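You operate a simulated robot arm through the tools that you are given. There is no shell and no other tool.

You run a simulated robot arm. Do the job below in one go: nothing can be reset, and whatever is moved stays where it is left.

JOB
Finish sifting, brush the carbon dust off the small table, shut the mill's lid and set the knob to fine.
Fine: put the brush back. Set down upright: brush. What is to be rubbed or washed off counts as gone when no trace of it is left.

The check looks at the end state, three seconds after you hand in, the way a careful person would. Anything else that was tipped, shoved, dropped, spilled or broken makes it a failure. A push-on lid holds only when it is set on centred and level and pressed home; a screw cap is set on level and turned clockwise until tight.

ROBOT AND FRAMES
A 6-joint arm with a two-finger parallel gripper, fixed in place. Base frame: the origin is at the foot of the arm, x ahead of it, y to its left, z up; the work surface is at about z = 920. Readings come in mm, rad, newtons and seconds.
With the tool pointing down near the work surface it reaches from about 360 to 760 mm from the base axis. Its first joint turns from -1.152 to 1.152 rad. Payload 2.45 kg.
The TCP is the grasp point between the finger pads, 24 mm short of the fingertips. In the tool frame z runs along the fingers and y along their closing line. The gripper opens to 68 mm. The fingers are 17 mm wide and 10 mm thick; the gripper's body (40 by 70 mm) begins 41 mm behind the TCP.
Orientation is told as [roll, pitch, yaw] about the base's x, y, z axes, in that order, counted from this pose: with the fingers straight down and closing along the base's y, the tool's x points along the base's -x, its y along +y and its z along -z.

CONTROLS
- The arm moves only by the tool step_arm. Its argument "targets" is a list of rows, each a list of 6 numbers: the shift along the tool's x, y, z in units of 50 mm (1.0 is 50 mm), then the turn, a rotation vector about the tool's x, y, z in units of 5 degrees (1.0 is 5 degrees). In form: [[tx, ty, tz, rx, ry, rz], ...]. A call has 1 to 20 rows; each row shifts and turns the commanded pose from where the row before left it, along the tool's axes as they then stand. "hand" is the gripper command, from -1 (shut) to 1 (fully open), values between in proportion, set as the call begins (left out, the last holds). A call with a number of a shift or a turn outside -1 to 1 is refused whole. Rows are played at 5 a second. More than 50 mm and 0.15 rad between two rows, or a gripper value outside its range, and nothing of the call is played. A pose out of reach is approached as far as the arm can. The call stops where the force on the tool passes 40 N (or 10 N more than at its start, if that is more) or the arm is blocked; 0.2 s more then pass. Each finger travels about 108 mm/s and halts on what it meets, pressing with about 26 N; the grip force reading is that of the motor and also rises with nothing between the fingers. The clock runs only during rows and for 0.2 s after the last one: add rows that do not move to give the fingers time. It gives the time, the measured TCP pose, the force on the tool (base axes), the opening and the grip force at its end, in the units of the frame above (readings bear some noise), with the torque about the TCP (base axes, N m) and any sound that the robot's microphone picked up.
- Cameras (640 x 400 px; columns grow to the right, rows downward): "scene" is fixed at [170.6, 418.8, 1496.2]; the picture's right is [-0.72, -0.69, 0.00], its down [-0.30, 0.31, -0.90] and it looks along [0.63, -0.65, -0.43] (base axes); focal length 255 px, centre (320, 200). "wrist" rides on the gripper at [84, 11, -75] in the tool frame; the picture's right is [-0.13, 0.99, 0.00], its down [-0.60, -0.08, -0.79] and it looks along [-0.79, -0.10, 0.61] (tool axes); focal length 251 px, centre (320, 200). There is no depth. A picture from a camera that has moved, and an enlarged one, comes with that camera's place and axes in the base frame and with its lens. The place of the scene camera against the robot may be out by one fixed shift of up to 18 mm in any direction.
- grab_frame(camera): a new picture of that camera. The clock stands still meanwhile.
- close_up(camera, box): a new picture of the part [left, top, right, bottom] of that camera's present view, enlarged. The clock stands still meanwhile.
- job_done(): hands the job in; it is judged then, once.

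Nothing tells you positions but the pictures and the camera data. Unless the task says otherwise, let go and move clear before handing in.

The tools are called as name(argument=value, ...) on one line, values as JSON. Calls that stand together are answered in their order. step_arm: Moves the arm, as the interface text tells. Its arguments: {"type":"object","properties":{"targets":{"type":"array","items":{"type":"array","items":{"type":"number"}}},"hand":{"type":"number"}},"required":["targets"]} The other tools are called the same way: grab_frame (camera) takes a picture; close_up (camera, box) takes an enlarged picture of a part of a camera's view; job_done () hands the job in.

At the start:

```text
clock: 0.0
eef_pos: [434.6, 37.7, 1415.4]
tcp_rot: [0.0, 0.0, 0.003]
wrist_force: [-0.3, -0.4, -0.4]
wrist_torque: [-0.02, 0.0, 0.0]
finger_gap: 67.9
gripper_force: 0.1
```

scene: 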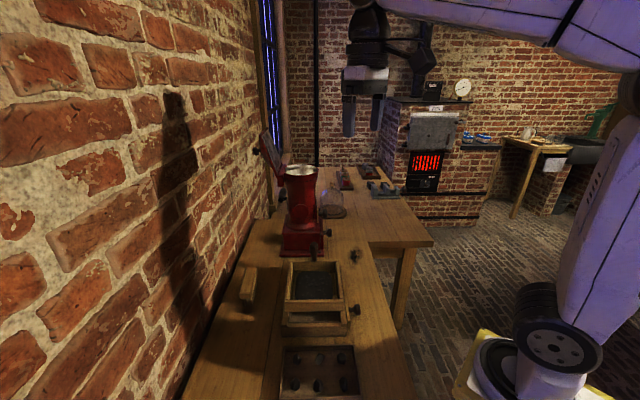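
wrist: 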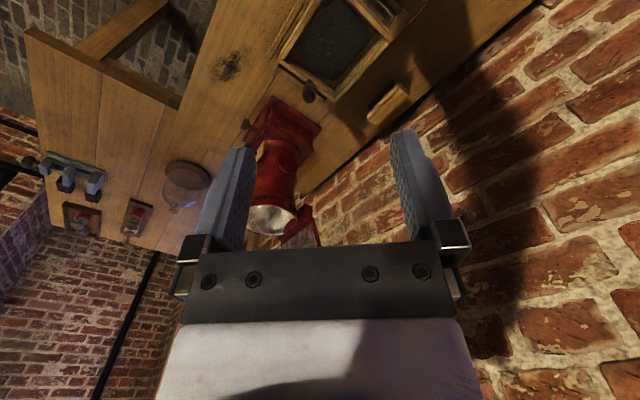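

I see a red mill with an open lid, a sieve box with a knob in front of it, a tray with lumps, a dark smudge on the table, and a brush by the wall. I'll enlarge these parts before moving.

close_up(camera="scene", box=[220, 230, 400, 400])

close_up(camera="scene", box=[240, 120, 400, 270])

close_up(camera="wrist", box=[180, 0, 440, 240])

close_up(camera="wrist", box=[20, 0, 240, 250])

close_up(camera="scene", box=[480, 80, 640, 200])

```text
2.35 times, centred on (310, 315) of scene
camera zoom: at [170.6, 418.8, 1496.2], right [-0.72, -0.69, 0.0], down [-0.3, 0.31, -0.9], along [0.63, -0.65, -0.43], focal length 601 px, centre (344, -71)
```

zoom: 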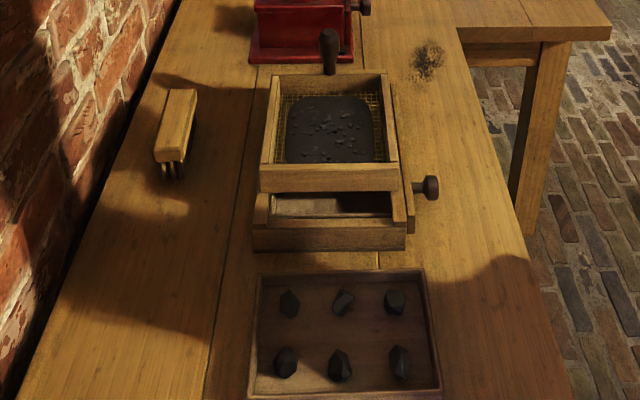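

```text
2.67 times, centred on (320, 195) of scene
camera zoom: at [170.6, 418.8, 1496.2], right [-0.72, -0.69, 0.0], down [-0.3, 0.31, -0.9], along [0.63, -0.65, -0.43], focal length 681 px, centre (320, 213)
```

zoom: 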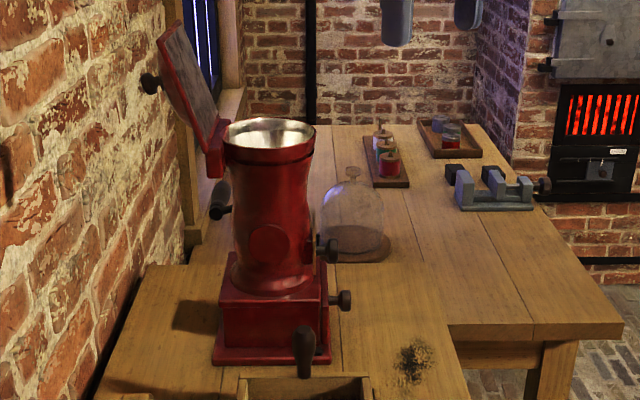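

```text
1.67 times, centred on (310, 120) of wrist
camera zoom: at [349.6, 48.2, 1489.6], right [0.13, 0.99, 0.0], down [0.6, -0.08, 0.79], along [0.79, -0.1, -0.61], focal length 419 px, centre (337, 333)
```

zoom: 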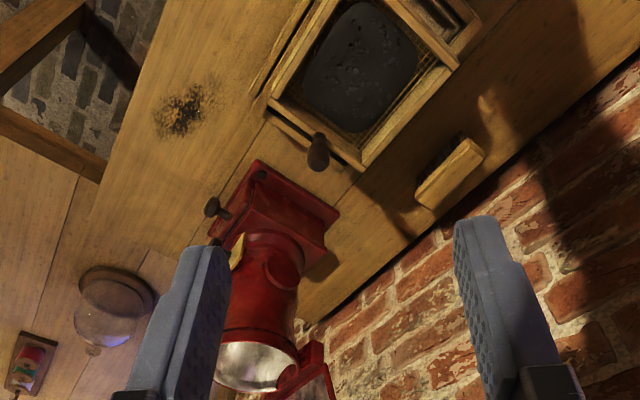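

```text
1.60 times, centred on (130, 125) of wrist
camera zoom: at [349.6, 48.2, 1489.6], right [0.13, 0.99, 0.0], down [0.6, -0.08, 0.79], along [0.79, -0.1, -0.61], focal length 402 px, centre (624, 320)
```

zoom: 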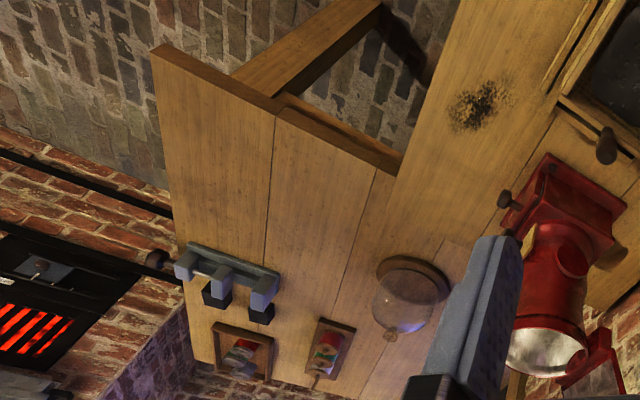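

```text
3.33 times, centred on (560, 140) of scene
camera zoom: at [170.6, 418.8, 1496.2], right [-0.72, -0.69, 0.0], down [-0.3, 0.31, -0.9], along [0.63, -0.65, -0.43], focal length 851 px, centre (-480, 400)
```

zoom: 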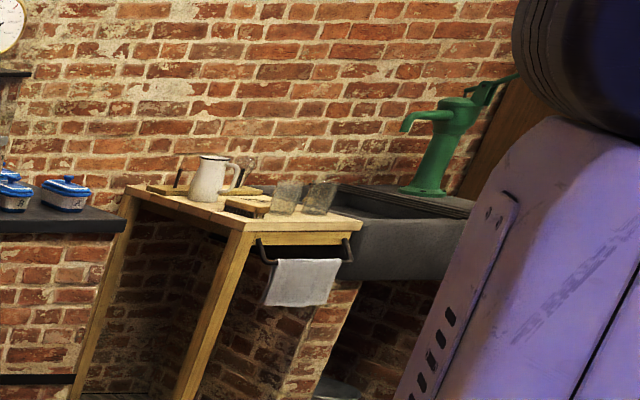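

The table runs diagonally in the base frame, with the sieve at about (540, 55), the dust at about (585, -180) and the mill at about (720, -110). I'll lower the arm a little for a better wrist view.

step_arm(targets=[[0.5, 0, 0.8, 0, 0, 0], [0.5, 0, 0.8, 0, 0, 0], [0.3, 0, 0.8, 0, 0, 0], [0, 0, 0.8, 0, 0, 0], [0, 0, 0, 0, 0, 0]])

grab_frame(camera="wrist")

grab_frame(camera="scene")

```text
clock: 1.2
eef_pos: [379.1, 42.6, 1251.3]
tcp_rot: [0.0, 0.0, 0.002]
wrist_force: [0.2, 0.0, -0.3]
wrist_torque: [-0.02, 0.01, 0.02]
finger_gap: 68.0
gripper_force: 0.0
out of reach, approached as far as the arm can: row 3
```

```text
taken
camera wrist: at [295.2, 53.3, 1326.3], right [0.13, 0.99, 0.0], down [0.6, -0.08, 0.79], along [0.79, -0.1, -0.61], focal length 251 px, centre (320, 200)
```

wrist: 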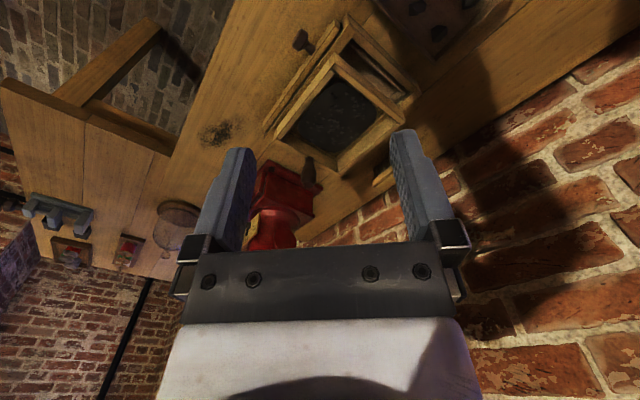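

```text
taken
```

scene: 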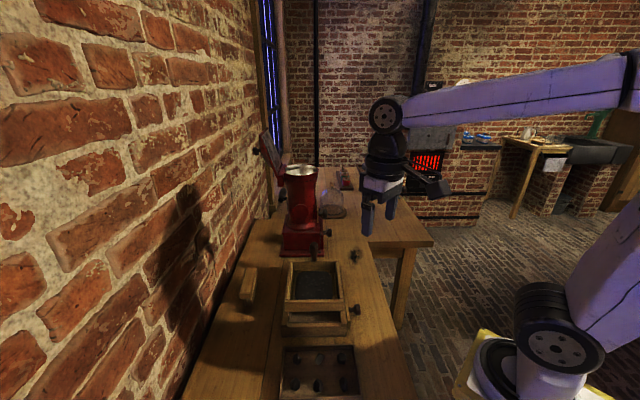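

close_up(camera="wrist", box=[180, 0, 440, 180])

close_up(camera="scene", box=[265, 245, 375, 345])

close_up(camera="scene", box=[250, 120, 350, 260])

```text
2.22 times, centred on (310, 90) of wrist
camera zoom: at [295.2, 53.3, 1326.3], right [0.13, 0.99, 0.0], down [0.6, -0.08, 0.79], along [0.79, -0.1, -0.61], focal length 559 px, centre (342, 444)
```

zoom: 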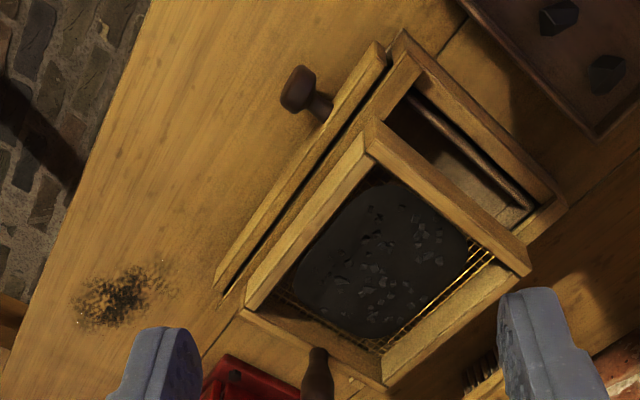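

```text
4.00 times, centred on (320, 295) of scene
camera zoom: at [170.6, 418.8, 1496.2], right [-0.72, -0.69, 0.0], down [-0.3, 0.31, -0.9], along [0.63, -0.65, -0.43], focal length 1021 px, centre (320, -180)
```

zoom: 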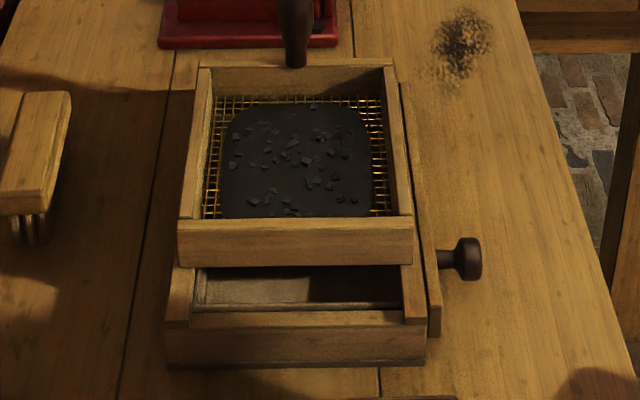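

```text
2.86 times, centred on (300, 190) of scene
camera zoom: at [170.6, 418.8, 1496.2], right [-0.72, -0.69, 0.0], down [-0.3, 0.31, -0.9], along [0.63, -0.65, -0.43], focal length 730 px, centre (377, 229)
```

zoom: 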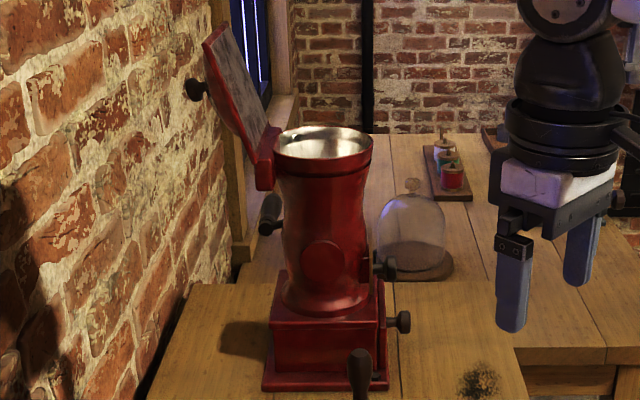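

The sieve sits on a drawer box whose long axis u runs from -x+y to +x-y at about -45°. Its upright handle is near (603, -6), from z≈990 to 1065. I'll turn the gripper 45° and hover above the handle.

step_arm(targets=[[0, 0, 0, 0, 0, -1], [0, 0, 0, 0, 0, -1], [0, 0, 0, 0, 0, -1], [0, 0, 0, 0, 0, -1], [0, 0, 0, 0, 0, -1], [0, 0, 0, 0, 0, -1], [0, 0, 0, 0, 0, -1], [0, 0, 0, 0, 0, -1], [0, 0, 0, 0, 0, -1], [-0.5, -0.75, 0.4, 0, 0, 0], [-0.5, -0.75, 0.4, 0, 0, 0], [-0.5, -0.75, 0.4, 0, 0, 0], [-0.5, -0.75, 0.4, 0, 0, 0], [-0.48, -0.75, 0.4, 0, 0, 0], [0, 0, 0, 0, 0, 0]])

grab_frame(camera="wrist")

grab_frame(camera="scene")

```text
clock: 4.4
eef_pos: [601.0, -5.0, 1157.4]
tcp_rot: [0.002, 0.0, 0.786]
wrist_force: [0.7, 0.0, 0.4]
wrist_torque: [-0.01, -0.01, 0.03]
finger_gap: 68.0
gripper_force: 0.0
```

```text
taken
camera wrist: at [533.9, -56.7, 1231.6], right [-0.61, 0.79, 0.0], down [0.48, 0.37, 0.79], along [0.63, 0.48, -0.61], focal length 251 px, centre (320, 200)
```

wrist: 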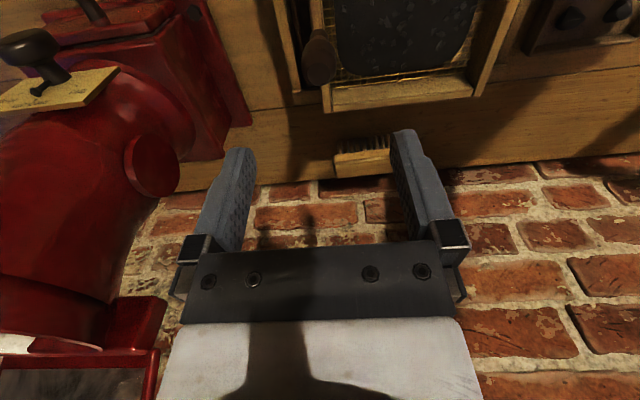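

```text
taken
```

scene: 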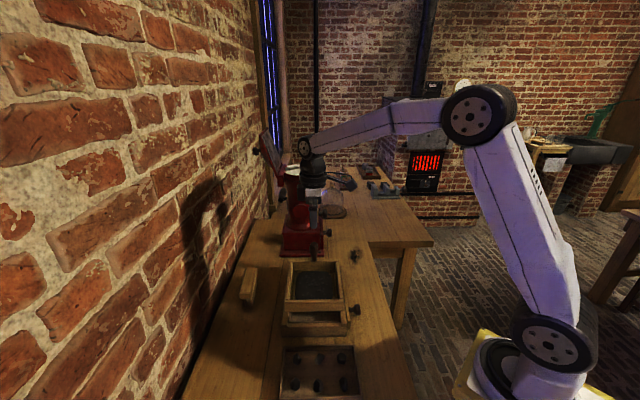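

close_up(camera="wrist", box=[0, 0, 260, 200])

close_up(camera="wrist", box=[260, 0, 520, 200])

close_up(camera="scene", box=[260, 120, 360, 300])

```text
2.00 times, centred on (130, 100) of wrist
camera zoom: at [533.9, -56.7, 1231.6], right [-0.61, 0.79, 0.0], down [0.48, 0.37, 0.79], along [0.63, 0.48, -0.61], focal length 503 px, centre (700, 400)
```

zoom: 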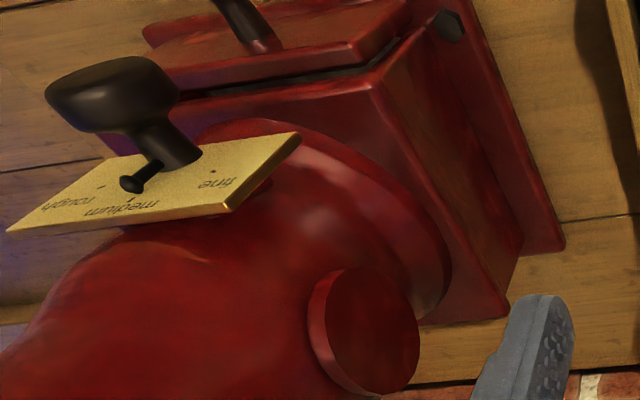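

```text
2.00 times, centred on (390, 100) of wrist
camera zoom: at [533.9, -56.7, 1231.6], right [-0.61, 0.79, 0.0], down [0.48, 0.37, 0.79], along [0.63, 0.48, -0.61], focal length 503 px, centre (180, 400)
```

zoom: 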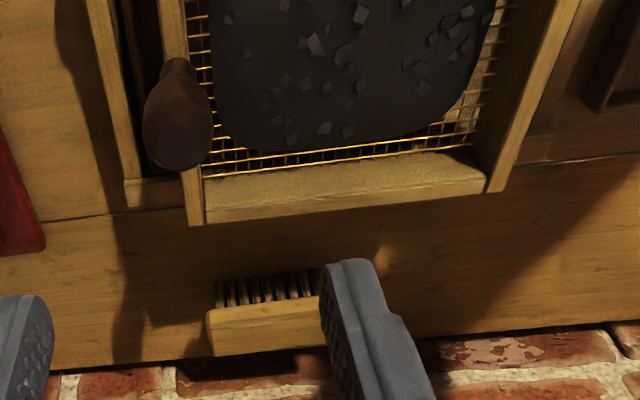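

```text
2.22 times, centred on (310, 210) of scene
camera zoom: at [170.6, 418.8, 1496.2], right [-0.72, -0.69, 0.0], down [-0.3, 0.31, -0.9], along [0.63, -0.65, -0.43], focal length 567 px, centre (342, 178)
```

zoom: 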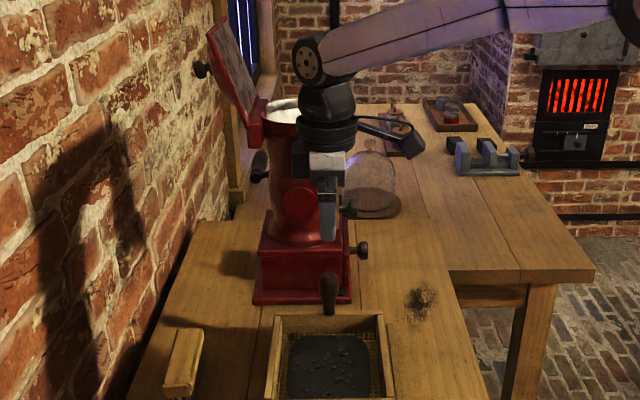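

The grind knob has a yellow plate facing -v, with rough, medium and fine marked; its pointer is at medium and fine lies to the left seen from the front. First the sieve: I'll descend on its handle and grip.

step_arm(targets=[[0, 0, 0.8, 0, 0, 0], [0, 0, 0.8, 0, 0, 0], [0, 0, 0.7, 0, 0, 0], [0, 0, 0, 0, 0, 0]], hand=1)

grab_frame(camera="wrist")

close_up(camera="scene", box=[260, 200, 370, 330])

```text
clock: 5.4
eef_pos: [601.0, -7.7, 1037.0]
tcp_rot: [0.001, 0.0, 0.787]
wrist_force: [0.2, -0.5, 0.0]
wrist_torque: [0.0, 0.01, 0.02]
finger_gap: 68.1
gripper_force: 0.1
```

```text
taken
camera wrist: at [533.0, -58.7, 1111.6], right [-0.61, 0.79, 0.0], down [0.48, 0.37, 0.79], along [0.63, 0.48, -0.61], focal length 251 px, centre (320, 200)
```

wrist: 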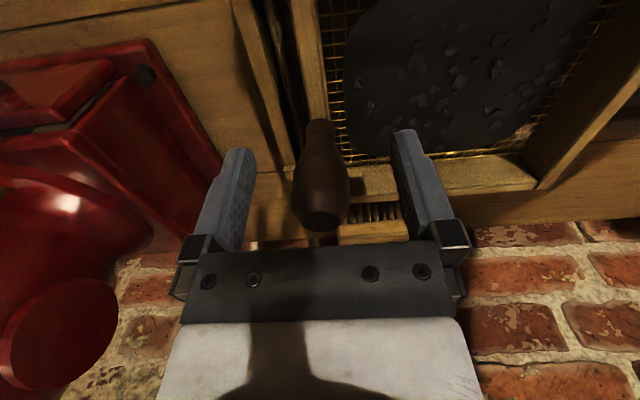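

```text
3.08 times, centred on (315, 265) of scene
camera zoom: at [170.6, 418.8, 1496.2], right [-0.72, -0.69, 0.0], down [-0.3, 0.31, -0.9], along [0.63, -0.65, -0.43], focal length 786 px, centre (335, 0)
```

zoom: 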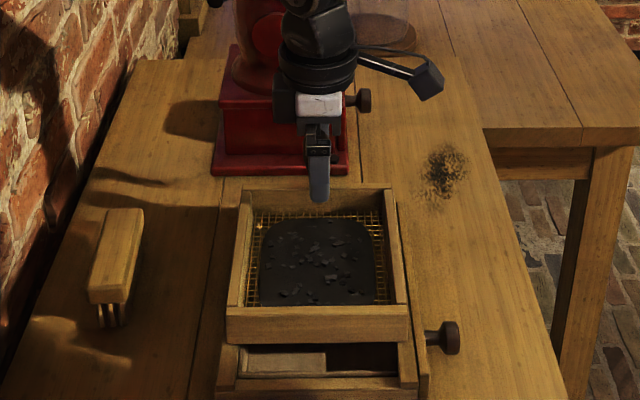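

The handle is centred between the fingers. I'll close on it.

step_arm(targets=[[-0.06, 0, 0, 0, 0, 0], [0, 0, 0, 0, 0, 0], [0, 0, 0, 0, 0, 0], [0, 0, 0, 0, 0, 0]], hand=-1)

```text
clock: 6.4
eef_pos: [601.6, -4.1, 1037.3]
tcp_rot: [0.0, 0.001, 0.785]
wrist_force: [-6.8, -8.1, 0.7]
wrist_torque: [0.2, -0.4, 0.02]
finger_gap: 24.7
gripper_force: 40.3
```

Gripped at 24.7 mm with a small side load. I'll relieve that and try a first slide along -u.

step_arm(targets=[[0.05, 0, 0, 0, 0, 0], [0, 0.2, 0, 0, 0, 0], [0, 0.2, 0, 0, 0, 0], [0, 0, 0, 0, 0, 0]])

close_up(camera="scene", box=[260, 240, 370, 340])

```text
clock: 7.4
eef_pos: [587.0, 9.1, 1038.5]
tcp_rot: [0.002, 0.006, 0.786]
wrist_force: [-3.6, -5.0, -29.5]
wrist_torque: [0.21, -0.68, 0.02]
finger_gap: 24.7
gripper_force: 40.6
```

```text
4.00 times, centred on (315, 290) of scene
camera zoom: at [171.0, 418.7, 1496.2], right [-0.72, -0.69, 0.0], down [-0.3, 0.31, -0.9], along [0.63, -0.65, -0.43], focal length 1021 px, centre (340, -160)
```

zoom: 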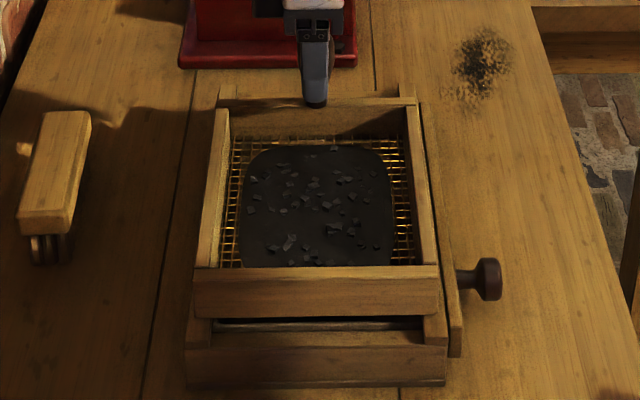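

The sieve slides about 20 mm, with a downward pull building up. I'll lower slightly and take the stroke further.

step_arm(targets=[[0, 0, 0.03, 0, 0, 0], [0, 0, 0, 0, 0, 0]])

step_arm(targets=[[0, 0.1, 0, 0, 0, 0], [0, 0.1, 0, 0, 0, 0], [0, 0, 0, 0, 0, 0]])

```text
clock: 8.0
eef_pos: [588.4, 9.1, 1037.9]
tcp_rot: [0.001, 0.004, 0.787]
wrist_force: [-6.2, -4.6, -16.7]
wrist_torque: [-0.83, 0.75, 0.06]
finger_gap: 24.7
gripper_force: 40.6
```

```text
clock: 8.8
eef_pos: [581.4, 16.2, 1037.2]
tcp_rot: [0.001, 0.002, 0.786]
wrist_force: [-6.0, -8.7, -15.1]
wrist_torque: [-0.81, 0.73, -0.03]
finger_gap: 24.8
gripper_force: 40.7
```

step_arm(targets=[[0.03, 0.1, 0.02, 0, 0, 0], [0, 0.1, 0, 0, 0, 0], [0, 0, 0, 0, 0, 0]])

close_up(camera="scene", box=[260, 240, 370, 340])

```text
clock: 9.3
eef_pos: [581.2, 15.7, 1037.2]
tcp_rot: [-0.015, -0.01, 0.785]
wrist_force: [12.3, -6.7, -9.4]
wrist_torque: [0.19, 0.61, 0.11]
finger_gap: 24.9
gripper_force: 40.5
stopped in row 2: the force on the tool passed its limit at 47 N (the readings are from after the stop); the commanded pose is now the measured one
```

```text
4.00 times, centred on (315, 290) of scene
camera zoom: at [171.1, 418.7, 1496.2], right [-0.72, -0.69, 0.0], down [-0.3, 0.31, -0.9], along [0.63, -0.65, -0.43], focal length 1021 px, centre (340, -160)
```

zoom: 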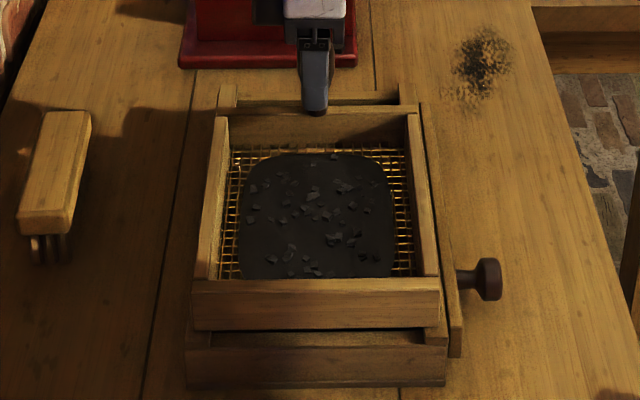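

The end stop is after about 28 mm. I'll straighten the tool and shake back and forth within that stroke.

step_arm(targets=[[0, -0.06, 0, -0.2, -0.04, 0], [0, -0.2, 0, 0, 0, 0], [0, -0.2, 0, 0, 0, 0], [0, 0.2, 0, 0, 0, 0], [0, 0.2, 0, 0, 0, 0], [0, -0.2, 0, 0, 0, 0], [0, -0.2, 0, 0, 0, 0], [0, 0.2, 0, 0, 0, 0], [0, 0.2, 0, 0, 0, 0], [0, 0, 0, 0, 0, 0]])

close_up(camera="scene", box=[260, 240, 370, 340])

```text
clock: 11.5
eef_pos: [582.4, 16.1, 1039.0]
tcp_rot: [0.008, -0.01, 0.783]
wrist_force: [-0.6, 0.4, -23.7]
wrist_torque: [0.25, -1.0, 0.03]
finger_gap: 24.9
gripper_force: 40.8
```

```text
4.00 times, centred on (315, 290) of scene
camera zoom: at [171.1, 418.8, 1496.2], right [-0.72, -0.69, 0.0], down [-0.3, 0.31, -0.9], along [0.63, -0.65, -0.43], focal length 1021 px, centre (340, -160)
```

zoom: 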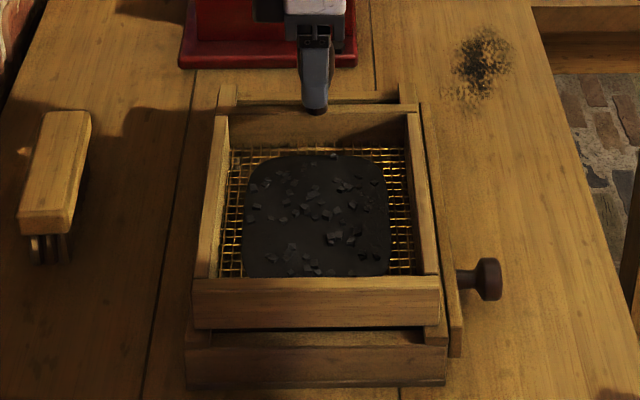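

The powder patch is shrinking, so this works. I'll do more and faster strokes.

step_arm(targets=[[0, 0, 0.04, 0, 0.14, 0], [0, -0.4, 0, 0, 0, 0], [0, 0.4, 0, 0, 0, 0], [0, -0.4, 0, 0, 0, 0], [0, 0.4, 0, 0, 0, 0], [0, -0.4, 0, 0, 0, 0], [0, 0.4, 0, 0, 0, 0], [0, -0.4, 0, 0, 0, 0], [0, 0.4, 0, 0, 0, 0], [0, 0, 0, 0, 0, 0]])

close_up(camera="scene", box=[260, 240, 370, 340])

```text
clock: 13.7
eef_pos: [583.5, 15.1, 1038.8]
tcp_rot: [0.003, -0.001, 0.784]
wrist_force: [-10.6, -11.2, 31.9]
wrist_torque: [-0.18, -0.19, 0.03]
finger_gap: 24.8
gripper_force: 40.1
```

```text
4.00 times, centred on (315, 290) of scene
camera zoom: at [169.6, 418.5, 1496.4], right [-0.72, -0.69, 0.0], down [-0.3, 0.31, -0.9], along [0.63, -0.65, -0.43], focal length 1021 px, centre (340, -160)
```

zoom: 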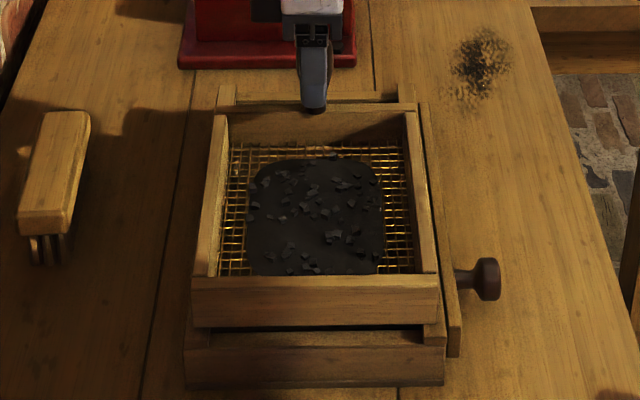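

step_arm(targets=[[0.03, 0, -0.015, 0, 0, 0], [0, -0.42, 0, 0, 0, 0], [0, 0.42, 0, 0, 0, 0], [0, -0.42, 0, 0, 0, 0], [0, 0.42, 0, 0, 0, 0], [0, -0.42, 0, 0, 0, 0], [0, 0.42, 0, 0, 0, 0], [0, -0.42, 0, 0, 0, 0], [0, 0.42, 0, 0, 0, 0], [0, -0.42, 0, 0, 0, 0], [0, 0.42, 0, 0, 0, 0], [0, -0.42, 0, 0, 0, 0], [0, 0.42, 0, 0, 0, 0], [0, -0.42, 0, 0, 0, 0], [0, 0.42, 0, 0, 0, 0], [0, -0.42, 0, 0, 0, 0], [0, 0.42, 0, 0, 0, 0], [0, 0, 0, 0, 0, 0]])

close_up(camera="scene", box=[260, 240, 370, 340])

```text
clock: 17.5
eef_pos: [583.8, 13.6, 1037.4]
tcp_rot: [0.001, -0.004, 0.785]
wrist_force: [10.8, 10.6, 16.9]
wrist_torque: [-0.15, -0.04, 0.21]
finger_gap: 25.0
gripper_force: 40.4
```

```text
4.00 times, centred on (315, 290) of scene
camera zoom: at [170.6, 419.2, 1496.1], right [-0.72, -0.69, 0.0], down [-0.3, 0.31, -0.9], along [0.63, -0.65, -0.43], focal length 1021 px, centre (340, -160)
```

zoom: 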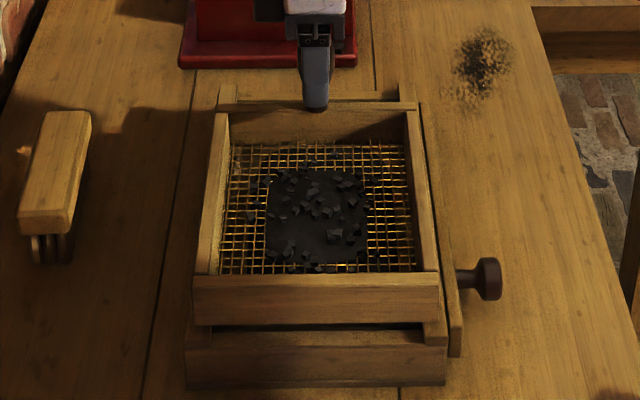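

The patch is much smaller and the process is steady. I'll do another round.

step_arm(targets=[[-0.015, 0, 0, 0, 0, 0], [0, -0.42, 0, 0, 0, 0], [0, 0.42, 0, 0, 0, 0], [0, -0.42, 0, 0, 0, 0], [0, 0.42, 0, 0, 0, 0], [0, -0.42, 0, 0, 0, 0], [0, 0.42, 0, 0, 0, 0], [0, -0.42, 0, 0, 0, 0], [0, 0.42, 0, 0, 0, 0], [0, -0.42, 0, 0, 0, 0], [0, 0.42, 0, 0, 0, 0], [0, -0.42, 0, 0, 0, 0], [0, 0.42, 0, 0, 0, 0], [0, -0.42, 0, 0, 0, 0], [0, 0.42, 0, 0, 0, 0], [0, -0.42, 0, 0, 0, 0], [0, 0.42, 0, 0, 0, 0], [0, 0, 0, 0, 0, 0]])

close_up(camera="scene", box=[260, 240, 370, 340])

```text
clock: 21.3
eef_pos: [582.6, 14.6, 1036.8]
tcp_rot: [0.005, 0.001, 0.785]
wrist_force: [13.0, 13.5, 3.1]
wrist_torque: [-0.35, -0.11, 0.01]
finger_gap: 24.8
gripper_force: 40.6
```

```text
4.00 times, centred on (315, 290) of scene
camera zoom: at [171.0, 419.3, 1496.0], right [-0.72, -0.69, 0.0], down [-0.3, 0.31, -0.9], along [0.63, -0.65, -0.43], focal length 1021 px, centre (340, -160)
```

zoom: 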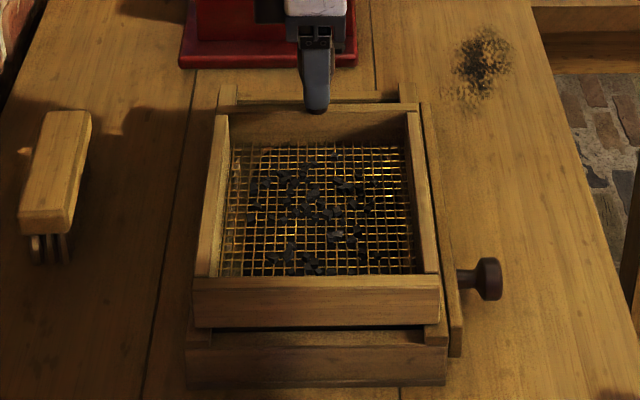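

Only coarse lumps remain on the mesh. I'll add a few strokes for certainty, bring the sieve back to its starting end and release it.

step_arm(targets=[[-0.02, 0, 0, 0, 0, 0], [0, -0.42, 0, 0, 0, 0], [0, 0.42, 0, 0, 0, 0], [0, -0.42, 0, 0, 0, 0], [0, 0.42, 0, 0, 0, 0], [0, -0.42, 0, 0, 0, 0], [0, 0.42, 0, 0, 0, 0], [0, -0.42, 0, 0, 0, 0], [0, 0.42, 0, 0, 0, 0], [0, -0.2, 0, 0, 0, 0], [0, -0.2, 0, 0, 0, 0], [0, -0.09, 0, 0, 0, 0], [0, 0, 0, 0, 0, 0]])

close_up(camera="scene", box=[260, 240, 370, 340])

close_up(camera="wrist", box=[300, 0, 640, 200])

```text
clock: 24.1
eef_pos: [598.9, -2.1, 1037.8]
tcp_rot: [0.006, 0.001, 0.787]
wrist_force: [-9.0, -8.7, -15.3]
wrist_torque: [-0.87, 0.15, -0.01]
finger_gap: 24.7
gripper_force: 40.6
```

```text
4.00 times, centred on (315, 290) of scene
camera zoom: at [170.7, 418.6, 1496.3], right [-0.72, -0.69, 0.0], down [-0.3, 0.31, -0.9], along [0.63, -0.65, -0.43], focal length 1021 px, centre (340, -160)
```

zoom: 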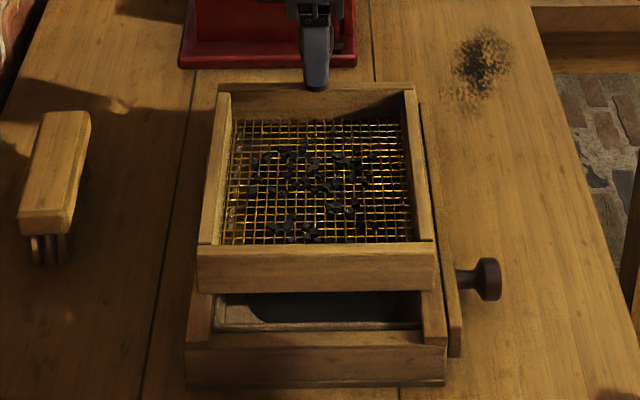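

```text
1.88 times, centred on (470, 100) of wrist
camera zoom: at [532.0, -54.4, 1112.3], right [-0.61, 0.79, 0.01], down [0.49, 0.37, 0.79], along [0.62, 0.49, -0.61], focal length 473 px, centre (38, 388)
```

zoom: 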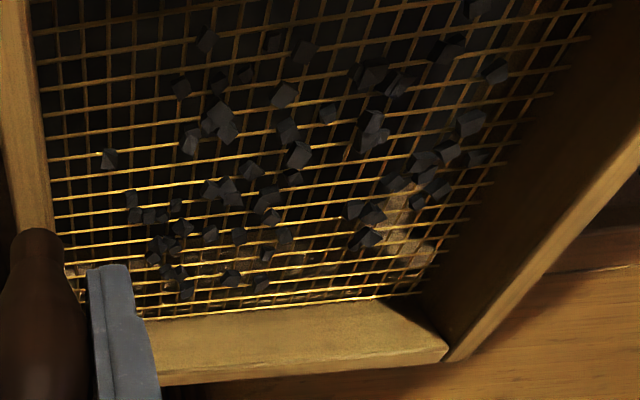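

Sifting is finished: only lumps that can't pass are left, and the powder is in the drawer. I'll release, rise and turn the gripper to close across the brush.

step_arm(targets=[[0.02, 0, 0.01, 0, 0, 0], [0, 0, 0, 0, 0, 0], [0, 0, 0, 0, 0, 0], [0, 0, 0, 0, 0, 0]], hand=1)

step_arm(targets=[[0, 0, -0.6, 0, 0, 0], [0, 0, -0.9, 0, 0, 0], [0, 0, -0.9, 0, 0, 0], [0, 0, -0.9, 0, 0, 0], [0, 0, 0, 0, 0, 0]])

close_up(camera="wrist", box=[200, 0, 460, 200])

close_up(camera="scene", box=[220, 240, 380, 340])

```text
clock: 25.1
eef_pos: [598.5, -2.7, 1037.8]
tcp_rot: [0.003, 0.0, 0.785]
wrist_force: [0.2, -0.3, 0.7]
wrist_torque: [0.02, -0.01, 0.02]
finger_gap: 67.9
gripper_force: 0.0
```

```text
clock: 26.3
eef_pos: [600.8, -2.0, 1202.8]
tcp_rot: [0.005, 0.001, 0.785]
wrist_force: [0.1, 0.1, -0.1]
wrist_torque: [-0.01, 0.0, 0.0]
finger_gap: 68.3
gripper_force: 0.1
```

```text
2.00 times, centred on (330, 100) of wrist
camera zoom: at [534.5, -54.7, 1278.1], right [-0.61, 0.79, 0.01], down [0.49, 0.37, 0.79], along [0.63, 0.49, -0.61], focal length 503 px, centre (300, 400)
```

zoom: 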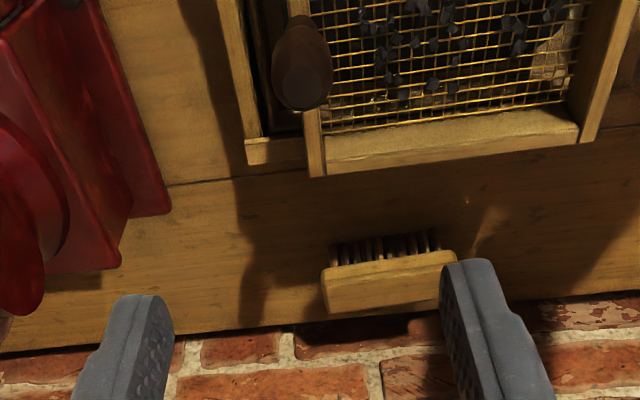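

```text
4.00 times, centred on (300, 290) of scene
camera zoom: at [170.6, 418.9, 1496.2], right [-0.72, -0.69, 0.0], down [-0.3, 0.31, -0.9], along [0.63, -0.65, -0.43], focal length 1021 px, centre (400, -160)
```

zoom: 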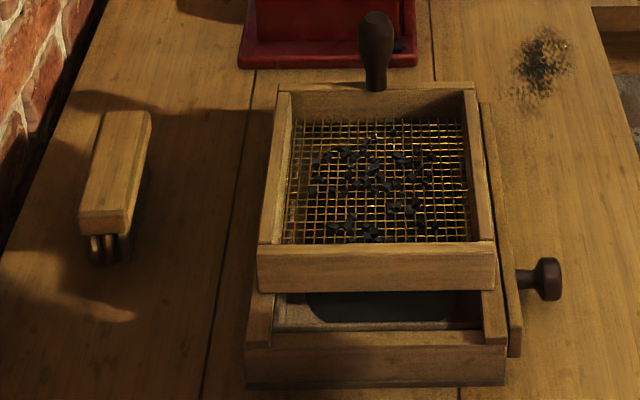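

The brush stands upright, bristles down, centred near (699, 163), with its block about 100 x 38 mm and top at z≈956. I'll turn the wrist to yaw -45° and hover over it.

step_arm(targets=[[0, 0, 0, 0, 0, 1], [0, 0, 0, 0, 0, 1], [0, 0, 0, 0, 0, 1], [0, 0, 0, 0, 0, 1], [0, 0, 0, 0, 0, 1], [0, 0, 0, 0, 0, 1], [0, 0, 0, 0, 0, 1], [0, 0, 0, 0, 0, 1], [0, 0, 0, 0, 0, 1], [0, 0, 0, 0, 0, 1], [0, 0, 0, 0, 0, 1], [0, 0, 0, 0, 0, 1], [0, 0, 0, 0, 0, 1], [0, 0, 0, 0, 0, 1], [0, 0, 0, 0, 0, 1], [0, 0, 0, 0, 0, 1], [0, 0, 0, 0, 0, 1], [0, 0, 0, 0, 0, 1], [0, 0, 0, 0, 0, 0]])

step_arm(targets=[[0.19, 0.744, 0.49, 0, 0, 0], [0.19, 0.744, 0.49, 0, 0, 0], [0.19, 0.744, 0.49, 0, 0, 0], [0.19, 0.744, 0.49, 0, 0, 0], [0.19, 0.744, 0.49, 0, 0, 0], [0, 0, 0, 0, 0, 0]])

grab_frame(camera="wrist")

grab_frame(camera="scene")

```text
clock: 30.3
eef_pos: [599.3, -4.3, 1202.8]
tcp_rot: [0.0, 0.005, -0.786]
wrist_force: [-0.1, 0.1, 0.0]
wrist_torque: [0.0, -0.03, -0.01]
finger_gap: 68.0
gripper_force: 0.1
```

```text
clock: 31.7
eef_pos: [696.6, 164.0, 1078.8]
tcp_rot: [0.0, 0.005, -0.785]
wrist_force: [-0.1, 0.0, -0.1]
wrist_torque: [0.0, 0.0, 0.0]
finger_gap: 67.7
gripper_force: 0.1
```

```text
taken
camera wrist: at [645.2, 231.3, 1153.6], right [0.79, 0.61, 0.0], down [0.37, -0.49, 0.79], along [0.48, -0.63, -0.61], focal length 251 px, centre (320, 200)
```

wrist: 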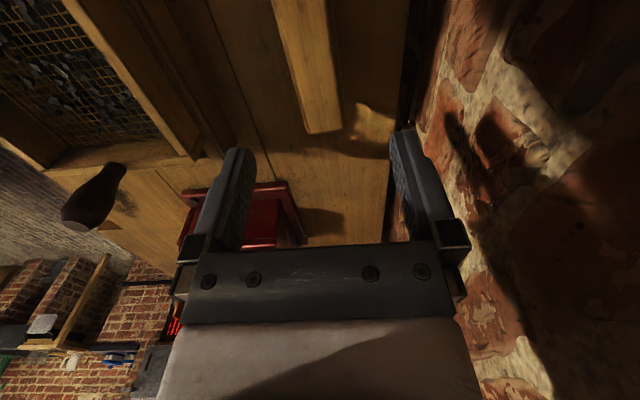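

```text
taken
```

scene: 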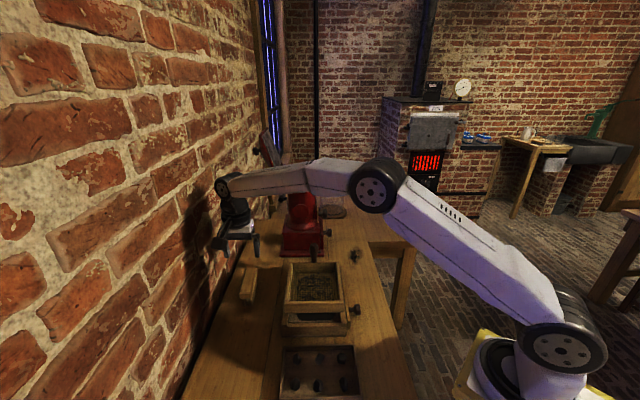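

The brush centre reads as about 5 mm off the current TCP, with its top near z=960. I'll correct and descend around it.

step_arm(targets=[[-0.1, -0.11, 0.6, 0, 0, 0], [0, 0, 0.6, 0, 0, 0], [0, 0, 0.5, 0, 0, 0], [0, 0, 0, 0, 0, 0]])

grab_frame(camera="wrist")

close_up(camera="scene", box=[200, 210, 320, 310])

```text
clock: 32.7
eef_pos: [695.0, 156.9, 992.1]
tcp_rot: [0.003, 0.005, -0.785]
wrist_force: [0.1, 0.9, -0.7]
wrist_torque: [-0.01, 0.03, -0.02]
finger_gap: 68.0
gripper_force: 0.0
```

```text
taken
camera wrist: at [644.4, 225.0, 1067.1], right [0.79, 0.61, 0.0], down [0.37, -0.49, 0.79], along [0.48, -0.63, -0.61], focal length 251 px, centre (320, 200)
```

wrist: 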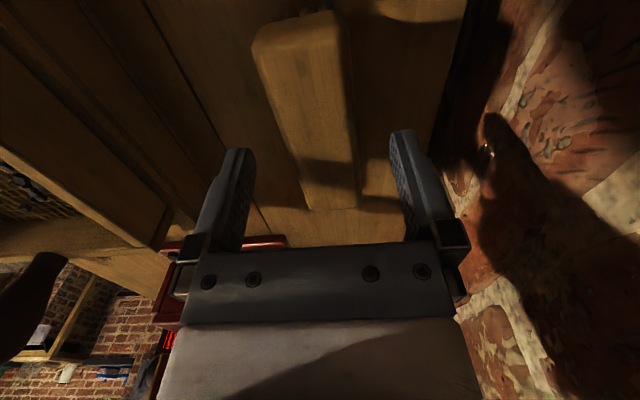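

```text
4.00 times, centred on (260, 260) of scene
camera zoom: at [170.6, 418.9, 1496.2], right [-0.72, -0.69, 0.0], down [-0.3, 0.31, -0.9], along [0.63, -0.65, -0.43], focal length 1021 px, centre (560, -40)
```

zoom: 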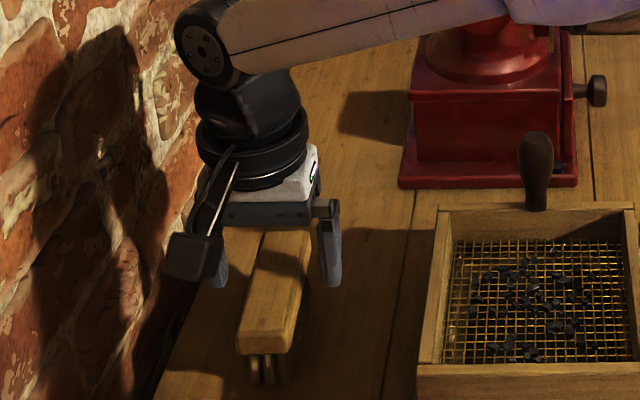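

Well centred. I'll go down the last 40 mm and close.

step_arm(targets=[[-0.05, 0.02, 0.4, 0, 0, 0], [0, 0, 0.38, 0, 0, 0], [0, 0, 0, 0, 0, 0]])

step_arm(targets=[[0, 0, 0, 0, 0, 0], [0, 0, 0, 0, 0, 0], [0, 0, 0, 0, 0, 0]], hand=-1)

grab_frame(camera="wrist")

close_up(camera="scene", box=[200, 210, 320, 310])

```text
clock: 33.5
eef_pos: [699.7, 155.1, 953.0]
tcp_rot: [0.0, 0.005, -0.784]
wrist_force: [-0.2, 0.1, -0.6]
wrist_torque: [0.01, 0.02, 0.03]
finger_gap: 68.1
gripper_force: 0.0
```

```text
clock: 34.3
eef_pos: [699.5, 156.2, 952.8]
tcp_rot: [0.002, 0.006, -0.785]
wrist_force: [-0.3, -0.2, 0.6]
wrist_torque: [0.04, 0.01, 0.03]
finger_gap: 35.4
gripper_force: 26.2
```

```text
taken
camera wrist: at [647.7, 222.7, 1028.7], right [0.79, 0.61, 0.0], down [0.37, -0.49, 0.79], along [0.48, -0.63, -0.61], focal length 251 px, centre (320, 200)
```

wrist: 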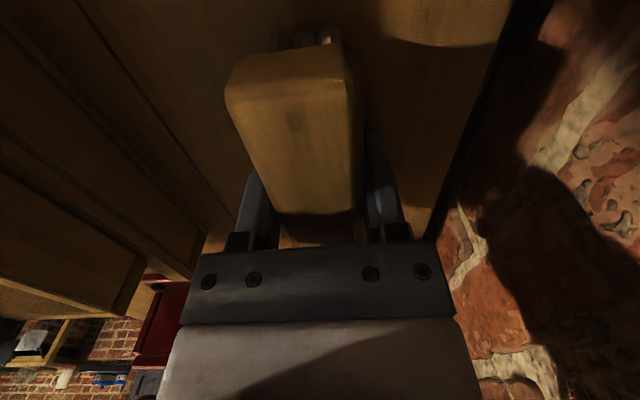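

```text
4.00 times, centred on (260, 260) of scene
camera zoom: at [170.6, 418.8, 1496.2], right [-0.72, -0.69, 0.0], down [-0.3, 0.31, -0.9], along [0.63, -0.65, -0.43], focal length 1021 px, centre (560, -40)
```

zoom: 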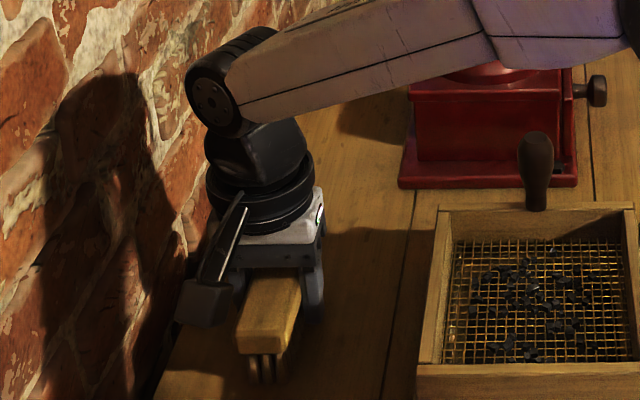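

The brush is gripped at 35.4 mm; its home TCP is (699.5, 156.2, 952.8) at yaw -0.785. I'll lift and carry it over the sieve at a safe height to the dust near (585, -182).

step_arm(targets=[[0, 0, -0.2, 0, 0, 0], [0, 0, -0.8, 0, 0, 0], [0, 0, -0.9, 0, 0, 0], [0, 0, -0.9, 0, 0, 0], [0, 0, -0.9, 0, 0, 0], [0, 0, 0, 0, 0, 0]])

step_arm(targets=[[0, -0.8, 0, 0, 0, 0], [0, -0.8, 0, 0, 0, 0], [0, -0.8, 0, 0, 0, 0], [0, -0.8, 0, 0, 0, 0], [0, -0.8, 0, 0, 0, 0], [0, -0.8, 0, 0, 0, 0], [0, -0.8, 0, 0, 0, 0], [0, -0.8, 0, 0, 0, 0], [-0.8, 0, 0, 0, 0, 0], [-0.8, 0, 0, 0, 0, 0], [-0.8, 0, 0, 0, 0, 0], [-0.4, 0, 0, 0, 0, 0], [0, 0, 0, 0, 0, 0]])

grab_frame(camera="wrist")

grab_frame(camera="scene")

```text
clock: 35.7
eef_pos: [700.5, 153.2, 1137.6]
tcp_rot: [-0.001, 0.005, -0.786]
wrist_force: [0.2, -0.1, -0.7]
wrist_torque: [0.0, 0.0, 0.02]
finger_gap: 35.5
gripper_force: 26.0
```

```text
clock: 38.5
eef_pos: [572.3, -171.7, 1136.4]
tcp_rot: [-0.001, 0.005, -0.786]
wrist_force: [0.0, 0.0, -1.5]
wrist_torque: [-0.03, 0.02, 0.01]
finger_gap: 35.4
gripper_force: 26.6
```

```text
taken
camera wrist: at [519.5, -105.1, 1211.7], right [0.79, 0.61, 0.0], down [0.37, -0.49, 0.79], along [0.48, -0.63, -0.61], focal length 251 px, centre (320, 200)
```

wrist: 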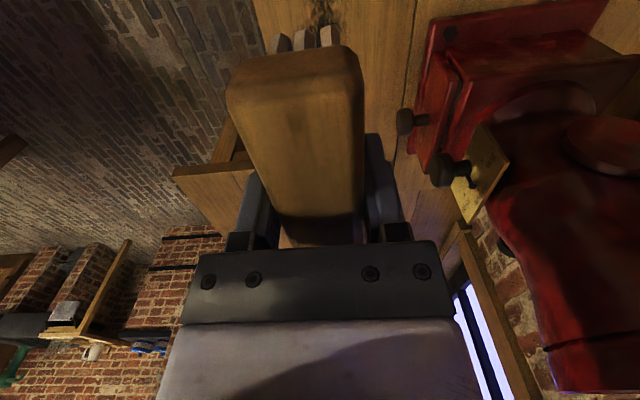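

```text
taken
```

scene: 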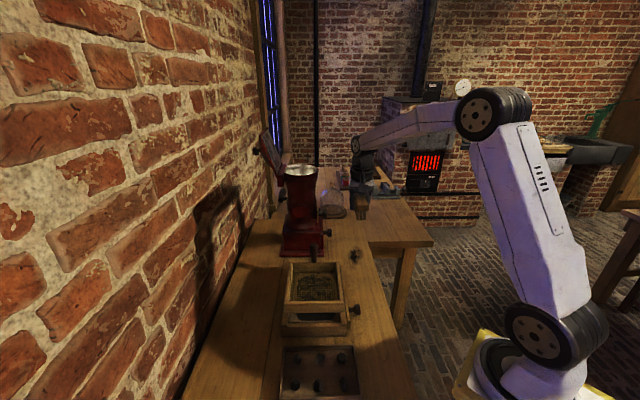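

Now over the dust side of the table. I'll set the brush down on the mill side of the patch (v≈330), then sweep toward the table's free edge.

step_arm(targets=[[-0.2, 0.47, 0.6, 0, 0, 0], [-0.18, 0.47, 0.8, 0, 0, 0], [0, 0, 0.9, 0, 0, 0], [0, 0, 0.9, 0, 0, 0], [0, 0, 0.2, 0, 0, 0], [0, 0, 0, 0, 0, 0]])

close_up(camera="scene", box=[290, 180, 410, 290])

grab_frame(camera="wrist")

```text
clock: 39.9
eef_pos: [616.3, -150.1, 969.5]
tcp_rot: [-0.001, 0.004, -0.785]
wrist_force: [0.9, 0.2, -1.9]
wrist_torque: [-0.04, 0.01, 0.0]
finger_gap: 35.6
gripper_force: 27.2
```

```text
3.64 times, centred on (350, 235) of scene
camera zoom: at [170.6, 418.8, 1496.2], right [-0.72, -0.69, 0.0], down [-0.3, 0.31, -0.9], along [0.63, -0.65, -0.43], focal length 928 px, centre (211, 73)
```

zoom: 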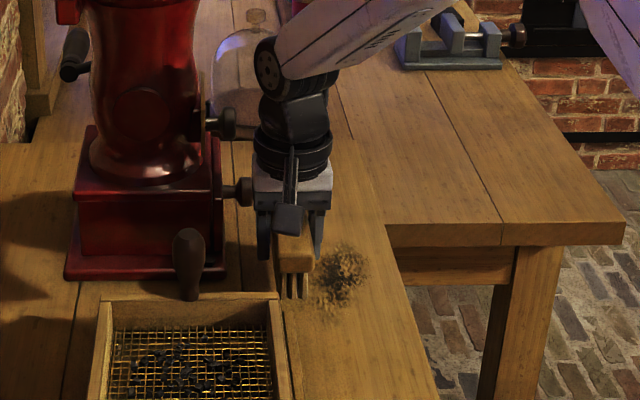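

```text
taken
camera wrist: at [565.2, -82.7, 1044.8], right [0.79, 0.61, 0.0], down [0.37, -0.49, 0.79], along [0.48, -0.63, -0.61], focal length 251 px, centre (320, 200)
```

wrist: 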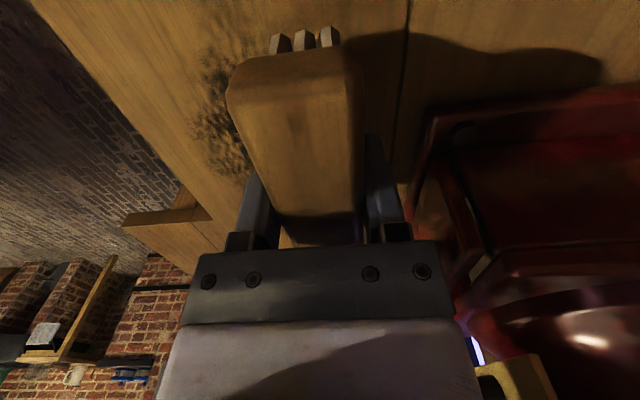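

The dust lies fully between the brush and the table edge, and the brush length covers it. I'll lower to contact.

step_arm(targets=[[0, 0, 0.25, 0, 0, 0], [0, 0, 0.06, 0, 0, 0], [0, 0, 0.03, 0, 0, 0], [0, 0, 0, 0, 0, 0]])

```text
clock: 40.9
eef_pos: [618.0, -151.5, 954.1]
tcp_rot: [0.001, 0.004, -0.786]
wrist_force: [-1.0, 0.2, 2.1]
wrist_torque: [0.01, 0.0, 0.02]
finger_gap: 35.4
gripper_force: 26.1
```

step_arm(targets=[[0, 0, 0.03, 0, 0, 0], [0, 0, 0.02, 0, 0, 0], [0, 0, 0, 0, 0, 0]])

```text
clock: 41.7
eef_pos: [618.1, -151.6, 950.2]
tcp_rot: [0.002, 0.001, -0.787]
wrist_force: [-6.5, -2.0, 23.0]
wrist_torque: [-0.04, 0.0, -0.03]
finger_gap: 35.5
gripper_force: 26.1
```

There is contact at about 23 N, so I'll ease up slightly and sweep toward the edge.

step_arm(targets=[[0, 0, -0.015, 0, 0, 0], [0, -0.25, 0, 0, 0, 0], [0, -0.25, 0, 0, 0, 0], [0, -0.25, 0, 0, 0, 0], [0, -0.25, 0, 0, 0, 0], [0, -0.25, 0, 0, 0, 0], [0, -0.25, 0, 0, 0, 0], [0, -0.25, 0, 0, 0, 0], [0, 0, 0, 0, 0, 0]])

close_up(camera="scene", box=[290, 180, 410, 290])

grab_frame(camera="wrist")

```text
clock: 43.7
eef_pos: [556.7, -212.4, 950.5]
tcp_rot: [0.0, 0.007, -0.785]
wrist_force: [5.6, 4.0, 16.1]
wrist_torque: [-0.27, -0.31, 0.1]
finger_gap: 35.5
gripper_force: 26.2
```

```text
3.64 times, centred on (350, 235) of scene
camera zoom: at [170.4, 419.1, 1496.2], right [-0.72, -0.69, 0.0], down [-0.3, 0.31, -0.9], along [0.63, -0.65, -0.43], focal length 928 px, centre (211, 73)
```

zoom: 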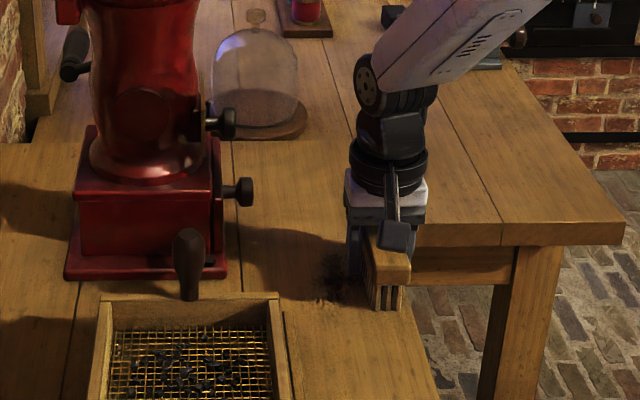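

```text
taken
camera wrist: at [505.7, -145.3, 1026.3], right [0.79, 0.61, 0.0], down [0.37, -0.49, 0.79], along [0.48, -0.63, -0.61], focal length 251 px, centre (320, 200)
```

wrist: 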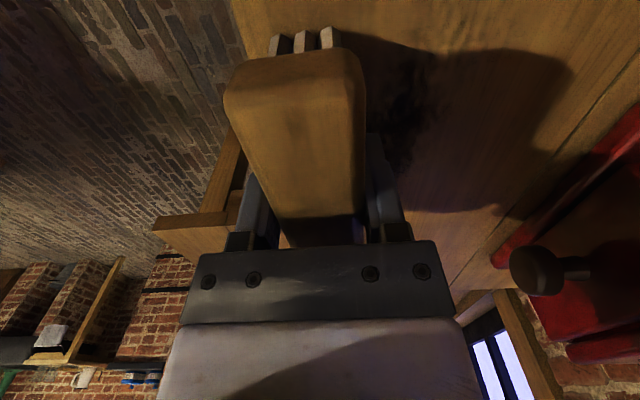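

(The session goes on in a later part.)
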